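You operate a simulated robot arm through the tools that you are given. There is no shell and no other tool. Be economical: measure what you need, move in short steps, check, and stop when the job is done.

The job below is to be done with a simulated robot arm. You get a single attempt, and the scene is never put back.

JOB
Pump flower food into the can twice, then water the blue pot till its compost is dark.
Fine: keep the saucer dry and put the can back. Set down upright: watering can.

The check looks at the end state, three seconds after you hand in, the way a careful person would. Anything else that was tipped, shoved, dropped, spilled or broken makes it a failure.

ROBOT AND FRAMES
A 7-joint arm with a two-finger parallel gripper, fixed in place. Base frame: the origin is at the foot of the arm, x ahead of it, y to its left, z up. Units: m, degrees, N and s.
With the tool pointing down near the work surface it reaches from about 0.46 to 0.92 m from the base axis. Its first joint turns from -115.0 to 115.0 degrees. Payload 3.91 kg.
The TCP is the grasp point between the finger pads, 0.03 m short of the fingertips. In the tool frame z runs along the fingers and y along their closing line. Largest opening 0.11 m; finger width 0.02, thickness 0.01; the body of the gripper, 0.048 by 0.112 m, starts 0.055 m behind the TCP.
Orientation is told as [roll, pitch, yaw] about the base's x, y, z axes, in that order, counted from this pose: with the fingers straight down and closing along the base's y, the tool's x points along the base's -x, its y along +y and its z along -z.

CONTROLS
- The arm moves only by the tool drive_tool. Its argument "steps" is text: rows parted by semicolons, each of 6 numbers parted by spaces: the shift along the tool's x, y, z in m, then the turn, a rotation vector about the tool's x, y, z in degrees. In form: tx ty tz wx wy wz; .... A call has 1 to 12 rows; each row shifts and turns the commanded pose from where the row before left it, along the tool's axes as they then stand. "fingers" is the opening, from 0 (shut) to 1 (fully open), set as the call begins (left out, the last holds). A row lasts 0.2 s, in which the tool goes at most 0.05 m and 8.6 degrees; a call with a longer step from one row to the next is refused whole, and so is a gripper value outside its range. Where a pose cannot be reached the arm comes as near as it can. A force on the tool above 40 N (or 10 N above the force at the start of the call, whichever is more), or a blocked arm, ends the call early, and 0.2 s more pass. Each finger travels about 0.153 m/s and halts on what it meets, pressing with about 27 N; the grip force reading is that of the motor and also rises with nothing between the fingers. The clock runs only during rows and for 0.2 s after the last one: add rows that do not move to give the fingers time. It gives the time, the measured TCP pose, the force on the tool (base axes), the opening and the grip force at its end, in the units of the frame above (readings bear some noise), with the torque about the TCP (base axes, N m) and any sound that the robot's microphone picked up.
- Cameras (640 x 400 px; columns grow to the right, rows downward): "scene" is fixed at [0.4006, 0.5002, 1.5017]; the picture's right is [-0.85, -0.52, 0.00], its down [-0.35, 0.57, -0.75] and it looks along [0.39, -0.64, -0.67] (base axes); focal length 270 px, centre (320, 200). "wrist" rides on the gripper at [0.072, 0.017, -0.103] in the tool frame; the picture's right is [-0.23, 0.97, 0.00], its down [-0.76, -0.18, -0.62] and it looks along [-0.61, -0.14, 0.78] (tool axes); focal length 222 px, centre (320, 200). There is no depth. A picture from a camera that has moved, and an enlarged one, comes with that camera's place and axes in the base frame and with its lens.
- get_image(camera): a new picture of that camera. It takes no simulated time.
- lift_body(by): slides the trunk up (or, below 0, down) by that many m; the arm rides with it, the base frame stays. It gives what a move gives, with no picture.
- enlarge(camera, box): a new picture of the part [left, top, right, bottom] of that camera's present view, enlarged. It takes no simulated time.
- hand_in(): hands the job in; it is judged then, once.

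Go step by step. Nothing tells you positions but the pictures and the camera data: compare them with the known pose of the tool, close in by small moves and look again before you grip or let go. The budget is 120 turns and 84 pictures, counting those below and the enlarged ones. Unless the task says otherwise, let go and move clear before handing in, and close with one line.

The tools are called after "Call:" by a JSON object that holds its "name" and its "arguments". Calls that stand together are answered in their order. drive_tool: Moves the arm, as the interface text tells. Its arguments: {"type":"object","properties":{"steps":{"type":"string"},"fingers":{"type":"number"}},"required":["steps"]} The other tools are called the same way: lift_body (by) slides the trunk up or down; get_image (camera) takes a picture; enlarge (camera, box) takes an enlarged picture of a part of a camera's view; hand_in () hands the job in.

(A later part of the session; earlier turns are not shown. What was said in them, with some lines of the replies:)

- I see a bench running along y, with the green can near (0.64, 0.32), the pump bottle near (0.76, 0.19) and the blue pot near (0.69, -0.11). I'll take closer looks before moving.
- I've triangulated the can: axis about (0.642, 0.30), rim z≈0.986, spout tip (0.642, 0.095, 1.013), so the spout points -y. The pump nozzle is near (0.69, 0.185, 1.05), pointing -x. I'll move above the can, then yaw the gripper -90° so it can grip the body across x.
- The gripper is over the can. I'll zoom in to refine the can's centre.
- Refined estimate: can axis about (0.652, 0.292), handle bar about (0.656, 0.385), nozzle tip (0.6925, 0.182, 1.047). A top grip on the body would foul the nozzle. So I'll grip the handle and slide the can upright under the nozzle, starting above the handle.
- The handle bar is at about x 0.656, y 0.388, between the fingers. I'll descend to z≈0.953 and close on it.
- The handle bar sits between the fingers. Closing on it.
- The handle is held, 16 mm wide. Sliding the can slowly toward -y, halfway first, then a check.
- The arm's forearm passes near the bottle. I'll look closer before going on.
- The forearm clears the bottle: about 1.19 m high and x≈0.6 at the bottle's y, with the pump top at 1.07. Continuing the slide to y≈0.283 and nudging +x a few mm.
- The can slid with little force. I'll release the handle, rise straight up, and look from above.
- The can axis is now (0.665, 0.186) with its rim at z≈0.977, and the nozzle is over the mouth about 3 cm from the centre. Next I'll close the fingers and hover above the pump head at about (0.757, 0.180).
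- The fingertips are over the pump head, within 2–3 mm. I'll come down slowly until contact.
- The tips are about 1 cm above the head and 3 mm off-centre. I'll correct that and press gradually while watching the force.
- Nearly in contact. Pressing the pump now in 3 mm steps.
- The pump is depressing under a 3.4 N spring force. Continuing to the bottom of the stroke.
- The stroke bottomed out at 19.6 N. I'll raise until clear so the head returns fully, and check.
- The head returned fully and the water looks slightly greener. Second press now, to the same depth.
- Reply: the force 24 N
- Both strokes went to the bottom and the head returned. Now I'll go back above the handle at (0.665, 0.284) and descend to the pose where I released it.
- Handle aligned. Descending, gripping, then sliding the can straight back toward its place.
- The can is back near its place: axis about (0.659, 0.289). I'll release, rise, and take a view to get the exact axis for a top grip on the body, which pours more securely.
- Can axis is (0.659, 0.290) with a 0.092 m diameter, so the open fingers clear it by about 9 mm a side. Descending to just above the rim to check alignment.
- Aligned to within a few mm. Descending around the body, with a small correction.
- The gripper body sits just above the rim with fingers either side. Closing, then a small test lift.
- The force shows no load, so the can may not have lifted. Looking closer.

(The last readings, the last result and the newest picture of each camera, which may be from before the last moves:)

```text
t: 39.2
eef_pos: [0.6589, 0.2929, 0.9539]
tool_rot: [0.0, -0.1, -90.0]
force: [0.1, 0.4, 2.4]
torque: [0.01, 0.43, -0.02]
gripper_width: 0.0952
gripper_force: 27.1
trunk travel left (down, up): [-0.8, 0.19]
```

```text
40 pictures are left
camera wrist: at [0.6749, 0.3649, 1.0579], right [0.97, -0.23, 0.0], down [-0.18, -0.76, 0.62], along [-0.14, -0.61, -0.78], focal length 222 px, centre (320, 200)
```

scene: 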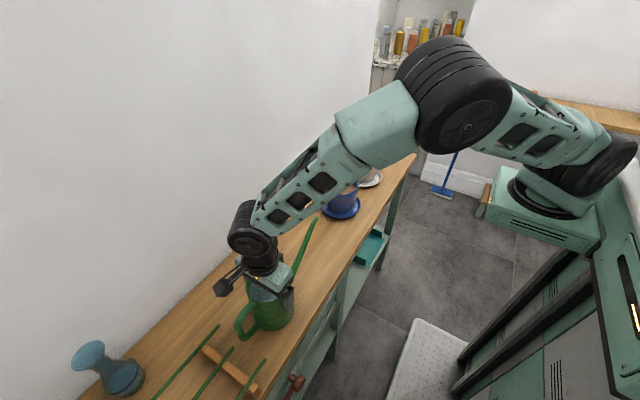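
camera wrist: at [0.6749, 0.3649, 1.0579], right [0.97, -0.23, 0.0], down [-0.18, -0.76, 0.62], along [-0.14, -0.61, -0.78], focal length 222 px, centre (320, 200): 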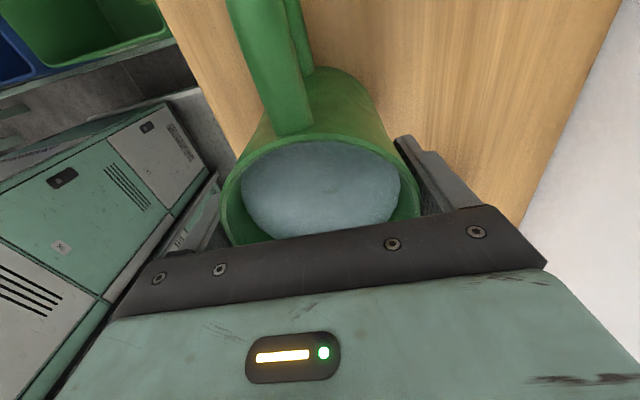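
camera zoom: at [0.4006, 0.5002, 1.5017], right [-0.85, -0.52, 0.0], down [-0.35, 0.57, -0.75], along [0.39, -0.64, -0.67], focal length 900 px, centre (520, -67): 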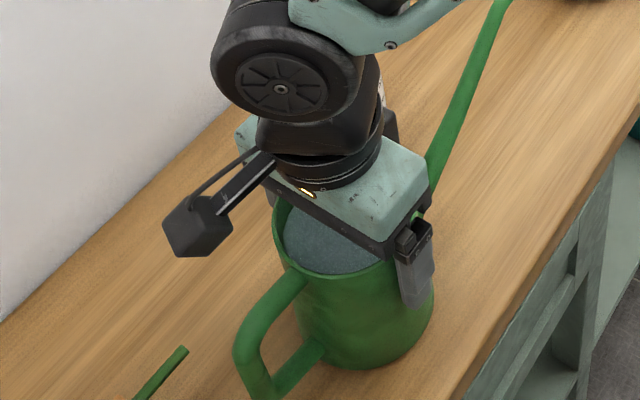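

The can tapers (wider at the base) and the fingers slid up it, so the can hasn't moved. I'll do a tiny 3 mm test lift to measure the friction available here.

Call:
{"name": "drive_tool", "arguments": {"steps": "0 0 -0.001 0 0 0; 0 0 -0.001 0 0 0; 0 0 -0.001 0 0 0"}}

Call:
{"name": "drive_tool", "arguments": {"steps": "0 0 -0.003 0 0 0"}}

```text
t: 40.0
eef_pos: [0.6579, 0.293, 0.9561]
tool_rot: [0.0, 0.0, -90.1]
force: [0.8, -0.2, 0.4]
torque: [0.0, 0.0, 0.01]
gripper_width: 0.0957
gripper_force: 26.5
trunk travel left (down, up): [-0.8, 0.19]
```

```text
t: 40.4
eef_pos: [0.6594, 0.292, 0.9593]
tool_rot: [0.0, 0.0, -90.0]
force: [-0.1, 0.4, -7.2]
torque: [0.03, 0.02, -0.01]
gripper_width: 0.0957
gripper_force: 27.0
trunk travel left (down, up): [-0.8, 0.19]
```

The load is now -7.2 N at constant width, so it's gripping. A few mm more to see whether it lifts.

Call:
{"name": "drive_tool", "arguments": {"steps": "0 0 -0.003 0 0 0; 0 0 -0.003 0 0 0; 0 0 0 0 0 0"}}

Call:
{"name": "enlarge", "arguments": {"camera": "scene", "box": [200, 220, 320, 340]}}

```text
t: 41.2
eef_pos: [0.6565, 0.2937, 0.9662]
tool_rot: [0.1, -0.1, -90.1]
force: [0.2, 0.1, -7.8]
torque: [0.02, 0.01, 0.0]
gripper_width: 0.0957
gripper_force: 27.6
trunk travel left (down, up): [-0.8, 0.19]
```

```text
3.33 times, centred on (260, 280) of scene
camera zoom: at [0.4006, 0.5002, 1.5017], right [-0.85, -0.52, 0.0], down [-0.35, 0.57, -0.75], along [0.39, -0.64, -0.67], focal length 900 px, centre (520, -67)
```

zoom: 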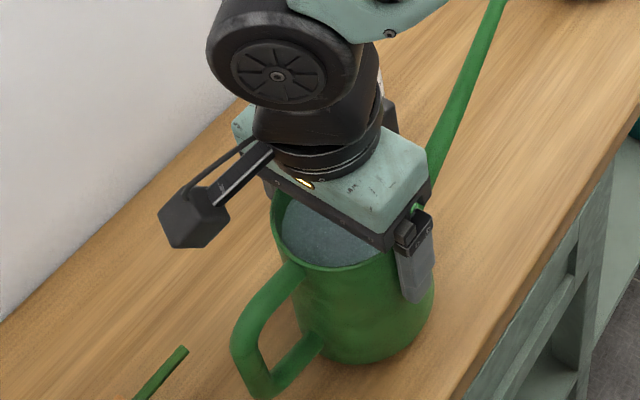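

The can is lifted and balanced (7.8 N, near-zero torque). I'll raise it further, move it clear toward the robot (-x), and then along -y.

Call:
{"name": "drive_tool", "arguments": {"steps": "0 0 -0.01 0 0 0; 0 0 -0.015 0 0 0; 0 0 -0.015 0 0 0; 0 0 -0.014 0 0 0; 0 -0.015 0 0 0 0; 0 -0.02 0 0 0 0; 0 -0.025 0 0 0 0; 0 -0.025 0 0 0 0; 0 -0.02 0 0 0 0; 0 0 0 0 0 0"}}

Call:
{"name": "get_image", "arguments": {"camera": "scene"}}

```text
t: 43.4
eef_pos: [0.5519, 0.2914, 1.0202]
tool_rot: [0.0, 0.1, -89.9]
force: [0.3, 0.6, -7.9]
torque: [0.03, 0.0, -0.03]
gripper_width: 0.0958
gripper_force: 26.6
trunk travel left (down, up): [-0.8, 0.19]
```

```text
38 pictures are left
```

scene: 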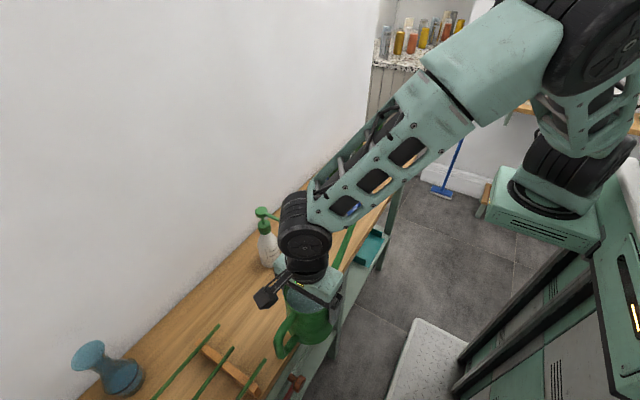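

The can is held steadily. Moving along -y toward the pot.

Call:
{"name": "drive_tool", "arguments": {"steps": "-0.02 0 0 0 0 0; -0.025 0 0 0 0 0; -0.025 0 0 0 0 0; -0.025 0 0 0 0 0; -0.025 0 0 0 0 0; -0.025 0 0 0 0 0; -0.025 0 0 0 0 0; -0.025 0 0 0 0 0; -0.025 0 0 0 0 0; -0.025 0 0 0 0 0; 0 0 0 0 0 0"}}

Call:
{"name": "get_image", "arguments": {"camera": "scene"}}

```text
t: 45.8
eef_pos: [0.5538, 0.0497, 1.0178]
tool_rot: [0.2, 0.0, -89.9]
force: [-0.8, 0.2, -7.6]
torque: [0.04, -0.03, 0.01]
gripper_width: 0.0959
gripper_force: 27.0
trunk travel left (down, up): [-0.8, 0.19]
```

```text
37 pictures are left
```

scene: 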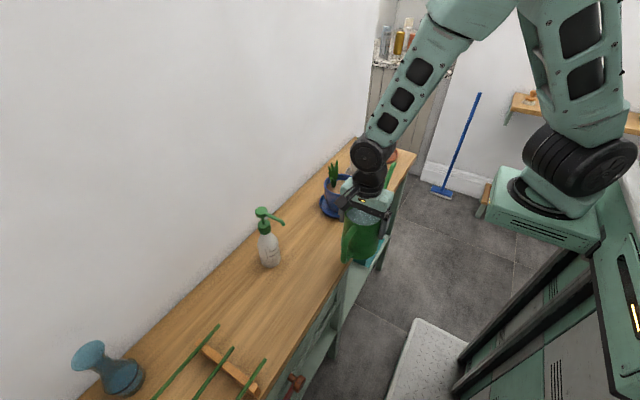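

Now I'll yaw +40° so the spout swings over the blue pot, still level and 10 cm above its rim.

Call:
{"name": "drive_tool", "arguments": {"steps": "0 0 0 0 0 -5; 0 0 0 0 0 -5; 0 0 0 0 0 -5; 0 0 0 0 0 -5; 0 0 0 0 0 -5; 0 0 0 0 0 -5; 0 0 0 0 0 -5; 0 0 0 0 0 -5; 0 0 0 0 0 0"}}

Call:
{"name": "get_image", "arguments": {"camera": "wrist"}}

Call:
{"name": "enlarge", "arguments": {"camera": "scene", "box": [300, 130, 420, 250]}}

```text
t: 47.8
eef_pos: [0.5534, 0.0494, 1.02]
tool_rot: [0.0, 0.0, -49.9]
force: [-0.5, 0.6, -6.8]
torque: [0.01, 0.01, 0.0]
gripper_width: 0.0956
gripper_force: 26.7
trunk travel left (down, up): [-0.8, 0.19]
```

```text
36 pictures are left
camera wrist: at [0.5192, 0.114, 1.1223], right [0.89, 0.45, 0.0], down [0.35, -0.7, 0.62], along [0.28, -0.56, -0.78], focal length 222 px, centre (320, 200)
```

wrist: 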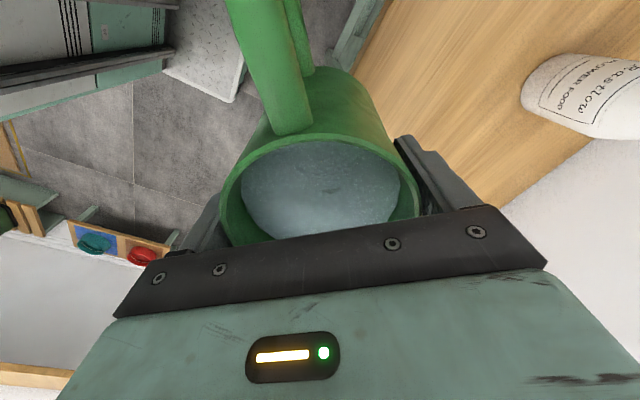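

```text
3.33 times, centred on (360, 190) of scene
camera zoom: at [0.4006, 0.5002, 1.5017], right [-0.85, -0.52, 0.0], down [-0.35, 0.57, -0.75], along [0.39, -0.64, -0.67], focal length 900 px, centre (187, 233)
```

zoom: 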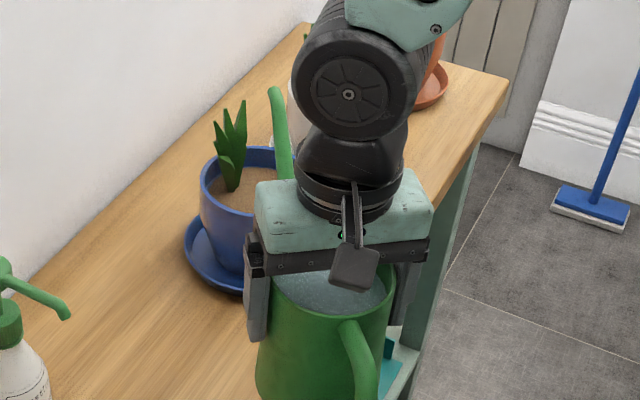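

The spout tip is at about (0.68, -0.10, 1.076), right over the compost. I'll tilt 10°, below the pouring threshold of about 15°, and check that the can follows the gripper.

Call:
{"name": "drive_tool", "arguments": {"steps": "0.001 0 0 0 2 0; 0.001 0 0 0 2 0; 0.001 0 0 0 2 0; 0.001 0 0 0 2 0; 0.001 0 0 0 2 0; 0 0 0 0 0 0"}}

Call:
{"name": "enlarge", "arguments": {"camera": "scene", "box": [300, 130, 420, 250]}}

Call:
{"name": "get_image", "arguments": {"camera": "wrist"}}

```text
t: 49.2
eef_pos: [0.5509, 0.0529, 1.0187]
tool_rot: [0.0, 9.9, -49.9]
force: [0.2, -0.3, -6.9]
torque: [0.02, -0.03, 0.0]
gripper_width: 0.0958
gripper_force: 27.9
trunk travel left (down, up): [-0.8, 0.19]
```

```text
3.33 times, centred on (360, 190) of scene
camera zoom: at [0.4006, 0.5002, 1.5017], right [-0.85, -0.52, 0.0], down [-0.35, 0.57, -0.75], along [0.39, -0.64, -0.67], focal length 900 px, centre (187, 233)
```

zoom: 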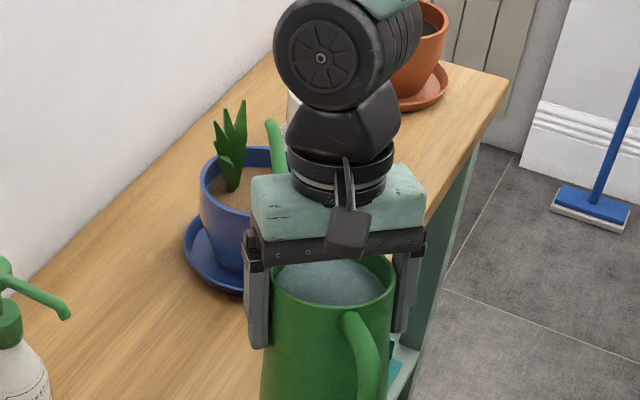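

```text
33 pictures are left
camera wrist: at [0.5291, 0.1029, 1.1335], right [0.89, 0.46, -0.04], down [0.42, -0.77, 0.48], along [0.19, -0.44, -0.88], focal length 222 px, centre (320, 200)
```

wrist: 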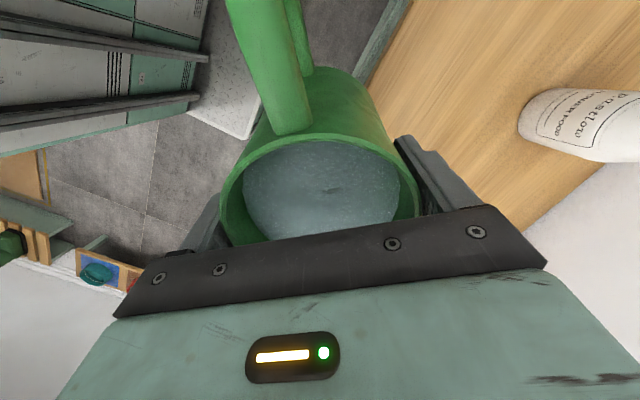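

The can follows the gripper without slipping. Tilting on to 16° slowly and watching for flow.

Call:
{"name": "drive_tool", "arguments": {"steps": "0.001 0 0 0 1.5 0; 0.001 0 0 0 1.5 0; 0.001 0 0 0 1.5 0; 0.001 0 -0.001 0 1.5 0; 0 0 0 0 0 0; 0 0 0 0 0 0; 0 0 0 0 0 0"}}

Call:
{"name": "enlarge", "arguments": {"camera": "scene", "box": [300, 130, 420, 250]}}

```text
t: 50.8
eef_pos: [0.5476, 0.0546, 1.0218]
tool_rot: [0.1, 16.0, -50.0]
force: [0.7, 0.4, -7.3]
torque: [-0.02, 0.0, -0.03]
gripper_width: 0.0956
gripper_force: 26.8
trunk travel left (down, up): [-0.8, 0.19]
```

```text
3.33 times, centred on (360, 190) of scene
camera zoom: at [0.4006, 0.5002, 1.5017], right [-0.85, -0.52, 0.0], down [-0.35, 0.57, -0.75], along [0.39, -0.64, -0.67], focal length 900 px, centre (187, 233)
```

zoom: 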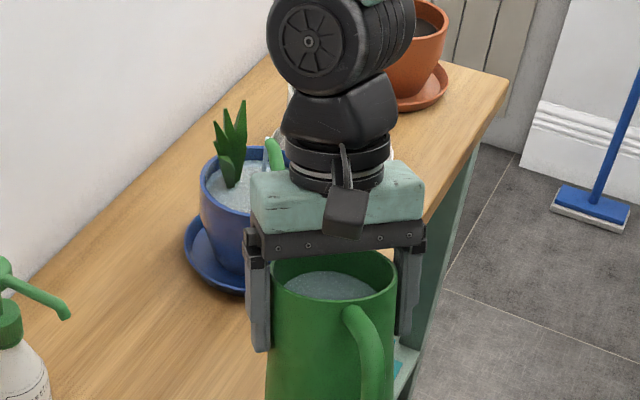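

Water is already pooling over the compost, so I'll tilt back right away to stop the flow and let it soak in.

Call:
{"name": "drive_tool", "arguments": {"steps": "0 0 -0.002 0 -6 0; 0 0 0 0 -6 0; 0 0 0 0 0 0"}}

Call:
{"name": "enlarge", "arguments": {"camera": "scene", "box": [300, 130, 420, 250]}}

```text
t: 51.6
eef_pos: [0.5488, 0.0551, 1.0222]
tool_rot: [0.0, 3.9, -49.9]
force: [1.0, 0.4, -7.3]
torque: [-0.02, 0.01, 0.0]
gripper_width: 0.0957
gripper_force: 27.0
trunk travel left (down, up): [-0.8, 0.19]
```

```text
3.33 times, centred on (360, 190) of scene
camera zoom: at [0.4006, 0.5002, 1.5017], right [-0.85, -0.52, 0.0], down [-0.35, 0.57, -0.75], along [0.39, -0.64, -0.67], focal length 900 px, centre (187, 233)
```

zoom: 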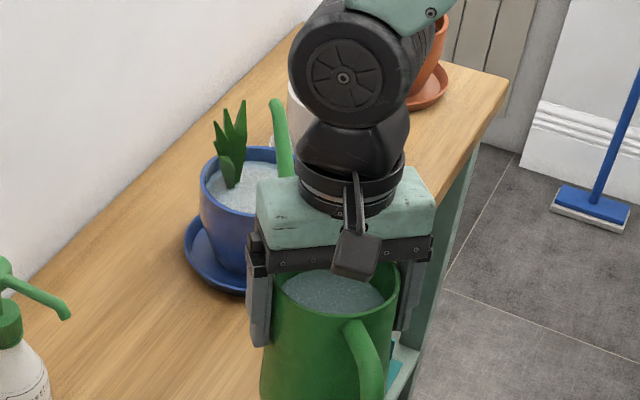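

Flow stopped and the saucer looks dry. I'll wait a few seconds for it to soak in, with the can level.

Call:
{"name": "drive_tool", "arguments": {"steps": "0 0 0 0 -4 0; 0 0 0 0 0 0; 0 0 0 0 0 0; 0 0 0 0 0 0; 0 0 0 0 0 0; 0 0 0 0 0 0; 0 0 0 0 0 0; 0 0 0 0 0 0; 0 0 0 0 0 0; 0 0 0 0 0 0; 0 0 0 0 0 0; 0 0 0 0 0 0"}}

Call:
{"name": "enlarge", "arguments": {"camera": "scene", "box": [300, 130, 420, 250]}}

```text
t: 54.2
eef_pos: [0.5479, 0.0549, 1.0241]
tool_rot: [0.1, 0.0, -50.0]
force: [-0.1, 1.2, -7.1]
torque: [-0.01, 0.03, 0.01]
gripper_width: 0.0956
gripper_force: 27.3
trunk travel left (down, up): [-0.8, 0.19]
```

```text
3.33 times, centred on (360, 190) of scene
camera zoom: at [0.4006, 0.5002, 1.5017], right [-0.85, -0.52, 0.0], down [-0.35, 0.57, -0.75], along [0.39, -0.64, -0.67], focal length 900 px, centre (187, 233)
```

zoom: 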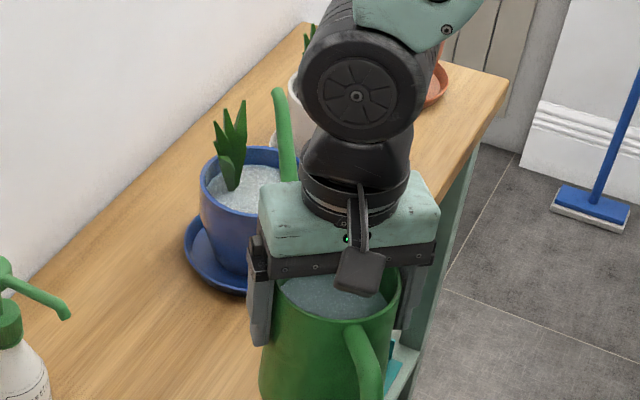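

The pond level seems to be sinking slowly. Waiting longer.

Call:
{"name": "drive_tool", "arguments": {"steps": "0 0 0 0 0 0; 0 0 0 0 0 0; 0 0 0 0 0 0; 0 0 0 0 0 0; 0 0 0 0 0 0; 0 0 0 0 0 0; 0 0 0 0 0 0; 0 0 0 0 0 0; 0 0 0 0 0 0; 0 0 0 0 0 0; 0 0 0 0 0 0; 0 0 0 0 0 0"}}

Call:
{"name": "drive_tool", "arguments": {"steps": "0 0 0 0 0 0; 0 0 0 0 0 0; 0 0 0 0 0 0; 0 0 0 0 0 0; 0 0 0 0 0 0; 0 0 0 0 0 0; 0 0 0 0 0 0; 0 0 0 0 0 0; 0 0 0 0 0 0; 0 0 0 0 0 0; 0 0 0 0 0 0; 0 0 0 0 0 0"}}

Call:
{"name": "enlarge", "arguments": {"camera": "scene", "box": [300, 130, 420, 250]}}

```text
t: 56.8
eef_pos: [0.5491, 0.0548, 1.0226]
tool_rot: [0.0, 0.0, -50.0]
force: [-0.6, 0.4, -6.9]
torque: [0.04, 0.03, 0.02]
gripper_width: 0.0956
gripper_force: 27.4
trunk travel left (down, up): [-0.8, 0.19]
```

```text
t: 59.4
eef_pos: [0.5489, 0.0553, 1.0243]
tool_rot: [0.1, 0.0, -50.1]
force: [1.1, -0.4, -7.7]
torque: [0.01, 0.03, -0.05]
gripper_width: 0.0956
gripper_force: 26.6
trunk travel left (down, up): [-0.8, 0.19]
```

```text
3.33 times, centred on (360, 190) of scene
camera zoom: at [0.4006, 0.5002, 1.5017], right [-0.85, -0.52, 0.0], down [-0.35, 0.57, -0.75], along [0.39, -0.64, -0.67], focal length 900 px, centre (187, 233)
```

zoom: 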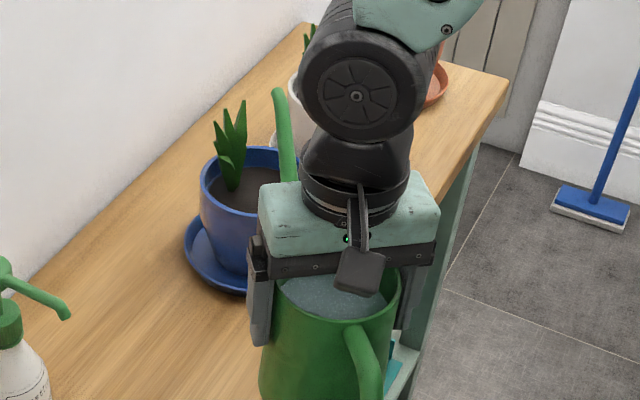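

The compost has turned dark all over and the saucer looks dry. I'll take the can back by reversing the yaw and then moving +y.

Call:
{"name": "drive_tool", "arguments": {"steps": "0 0 0 0 0 5; 0 0 0 0 0 5; 0 0 0 0 0 5; 0 0 0 0 0 5; 0 0 0 0 0 5; 0 0 0 0 0 5; 0 0 0 0 0 5; 0 0 0 0 0 5; 0 0 0 0 0 1.5; 0 0 0 0 0 0"}}

Call:
{"name": "drive_tool", "arguments": {"steps": "0.02 0 0 0 0 0; 0.025 0 0 0 0 0; 0.025 0 0 0 0 0; 0.025 0 0 0 0 0; 0.025 0 0 0 0 0; 0.025 0 0 0 0 0; 0.025 0 0 0 0 0; 0.025 0 0 0 0 0; 0.025 0 0 0 0 0; 0.017 0 0 0 0 0; 0 0 0 0 0 0"}}

Call:
{"name": "get_image", "arguments": {"camera": "scene"}}

```text
t: 61.6
eef_pos: [0.5491, 0.0545, 1.023]
tool_rot: [0.0, 0.0, -91.5]
force: [0.1, -1.0, -6.6]
torque: [0.04, 0.0, -0.01]
gripper_width: 0.0957
gripper_force: 27.3
trunk travel left (down, up): [-0.8, 0.19]
```

```text
t: 64.0
eef_pos: [0.5526, 0.2938, 1.0249]
tool_rot: [0.0, -0.1, -91.4]
force: [-0.1, -0.2, -7.1]
torque: [0.06, -0.01, 0.01]
gripper_width: 0.0956
gripper_force: 27.3
trunk travel left (down, up): [-0.8, 0.19]
```

```text
28 pictures are left
```

scene: 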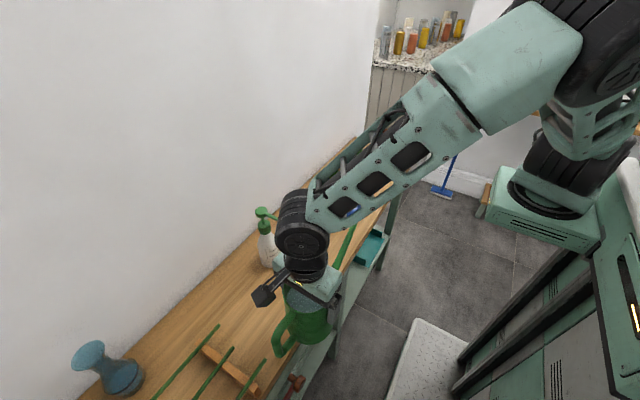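

Now +x to the original spot, about (0.651, 0.292), then lower most of the way.

Call:
{"name": "drive_tool", "arguments": {"steps": "0.001 0.02 0 0 0 0; 0 0.02 0 0 0 0; 0 0.02 0 0 0 0; 0 0.02 0 0 0 0; 0 0.019 0 0 0 0; 0 0 0.02 0 0 0; 0 0 0.02 0 0 0; 0 0 0.015 0 0 0; 0 0 0.005 0 0 0; 0 0 0 0 0 0"}}

Call:
{"name": "enlarge", "arguments": {"camera": "scene", "box": [200, 190, 360, 350]}}

```text
t: 66.2
eef_pos: [0.6549, 0.287, 0.9633]
tool_rot: [0.0, -0.1, -91.5]
force: [1.0, -0.8, -7.4]
torque: [0.02, 0.02, 0.02]
gripper_width: 0.0957
gripper_force: 27.1
trunk travel left (down, up): [-0.8, 0.19]
```

```text
2.50 times, centred on (280, 270) of scene
camera zoom: at [0.4006, 0.5002, 1.5017], right [-0.85, -0.52, 0.0], down [-0.35, 0.57, -0.75], along [0.39, -0.64, -0.67], focal length 675 px, centre (420, 25)
```

zoom: 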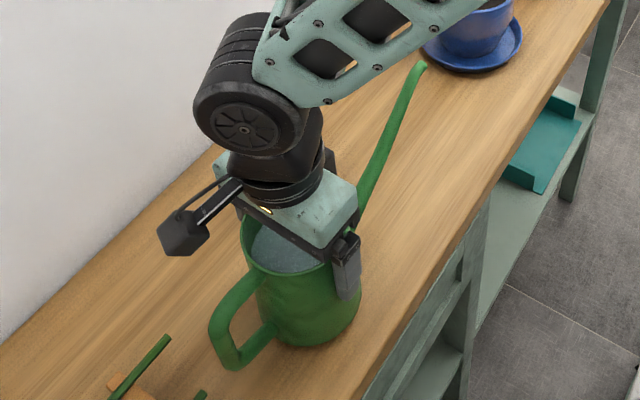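

The pose matches the original picture to about 3 mm. Final small correction, then lower until the load comes off.

Call:
{"name": "drive_tool", "arguments": {"steps": "0.003 -0.003 0.002 0 0 0; 0 0 0.002 0 0 0; 0 0 0.001 0 0 0; 0 0 0.001 0 0 0; 0 0 0 0 0 0"}}

```text
t: 67.4
eef_pos: [0.6517, 0.2931, 0.9579]
tool_rot: [0.0, 0.0, -91.5]
force: [0.0, -0.2, -7.2]
torque: [0.02, -0.02, 0.01]
gripper_width: 0.0956
gripper_force: 27.1
trunk travel left (down, up): [-0.8, 0.19]
```

Call:
{"name": "drive_tool", "arguments": {"steps": "0 0 0.001 0 0 0; 0 0 0.001 0 0 0; 0 0 0 0 0 0"}}

```text
t: 68.2
eef_pos: [0.6508, 0.2925, 0.9556]
tool_rot: [0.0, 0.1, -91.4]
force: [0.7, 1.0, -2.8]
torque: [-0.13, -0.18, 0.1]
gripper_width: 0.0955
gripper_force: 27.1
trunk travel left (down, up): [-0.8, 0.19]
```

The can is touching the bench. One more mm, then open and rise straight up.

Call:
{"name": "drive_tool", "arguments": {"steps": "0 0 0.001 0 0 0; 0 0 0 0 0 0"}}

Call:
{"name": "drive_tool", "arguments": {"steps": "0 0 0 0 0 0; 0 0 0 0 0 0; 0 0 -0.01 0 0 0; 0 0 -0.02 0 0 0; 0 0 -0.03 0 0 0; 0 0 -0.045 0 0 0; 0 0 -0.045 0 0 0; 0 0 -0.045 0 0 0; 0 0 -0.04 0 0 0; 0 0 0 0 0 0", "fingers": 1}}

Call:
{"name": "get_image", "arguments": {"camera": "scene"}}

Call:
{"name": "enlarge", "arguments": {"camera": "scene", "box": [200, 190, 360, 350]}}

Call:
{"name": "enlarge", "arguments": {"camera": "scene", "box": [300, 100, 440, 240]}}

```text
t: 68.8
eef_pos: [0.6511, 0.2923, 0.9558]
tool_rot: [0.1, 0.0, -91.5]
force: [0.1, -1.4, 8.9]
torque: [-0.82, 0.13, 0.08]
gripper_width: 0.0956
gripper_force: 27.0
trunk travel left (down, up): [-0.8, 0.19]
```

```text
t: 71.0
eef_pos: [0.6518, 0.292, 1.1892]
tool_rot: [0.0, 0.1, -91.6]
force: [-0.3, 0.3, 0.2]
torque: [-0.02, 0.02, -0.01]
gripper_width: 0.1099
gripper_force: 0.0
trunk travel left (down, up): [-0.8, 0.19]
```

```text
26 pictures are left
```

scene: 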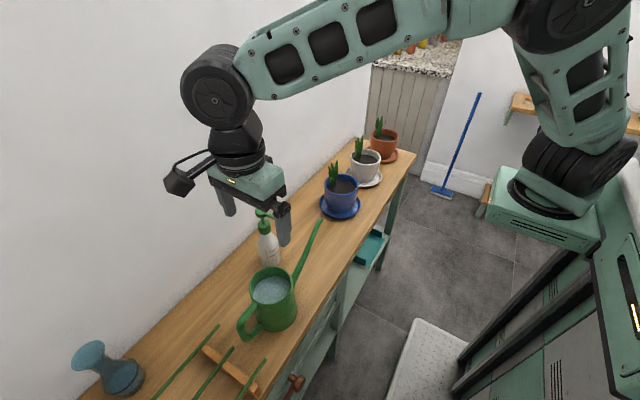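

```text
2.50 times, centred on (280, 270) of scene
camera zoom: at [0.4006, 0.5002, 1.5017], right [-0.85, -0.52, 0.0], down [-0.35, 0.57, -0.75], along [0.39, -0.64, -0.67], focal length 675 px, centre (420, 25)
```

zoom: 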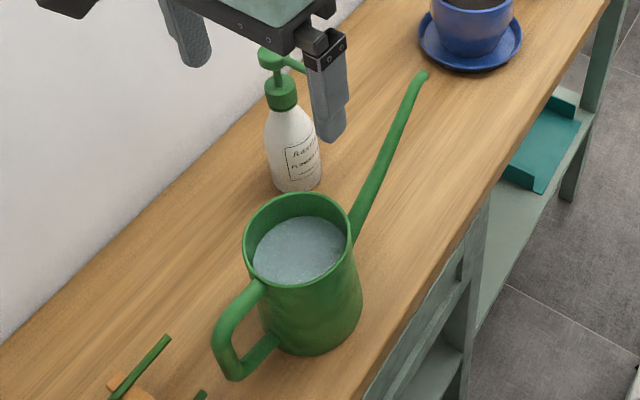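

```text
2.86 times, centred on (370, 170) of scene
camera zoom: at [0.4006, 0.5002, 1.5017], right [-0.85, -0.52, 0.0], down [-0.35, 0.57, -0.75], along [0.39, -0.64, -0.67], focal length 771 px, centre (177, 286)
```

zoom: 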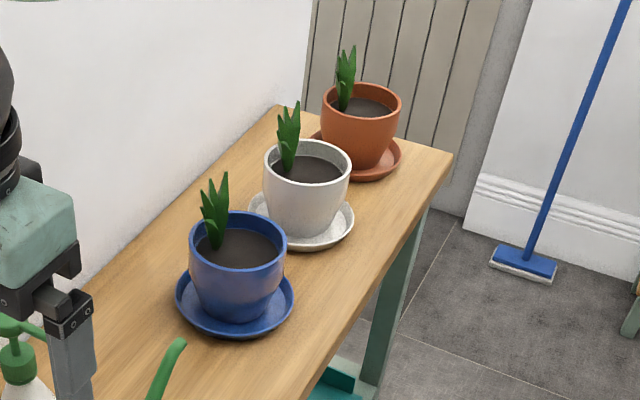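

The can is upright in its original spot, the blue pot's compost is dark like its neighbours', and the saucer and bench are dry. The gripper is clear above, so I'm handing in.

Call:
{"name": "hand_in", "arguments": {}}

```text
The job is handed in.
```

I pumped flower food into the can twice and watered the blue pot until its compost was dark. The saucer stayed dry, and the can is upright back in its place.
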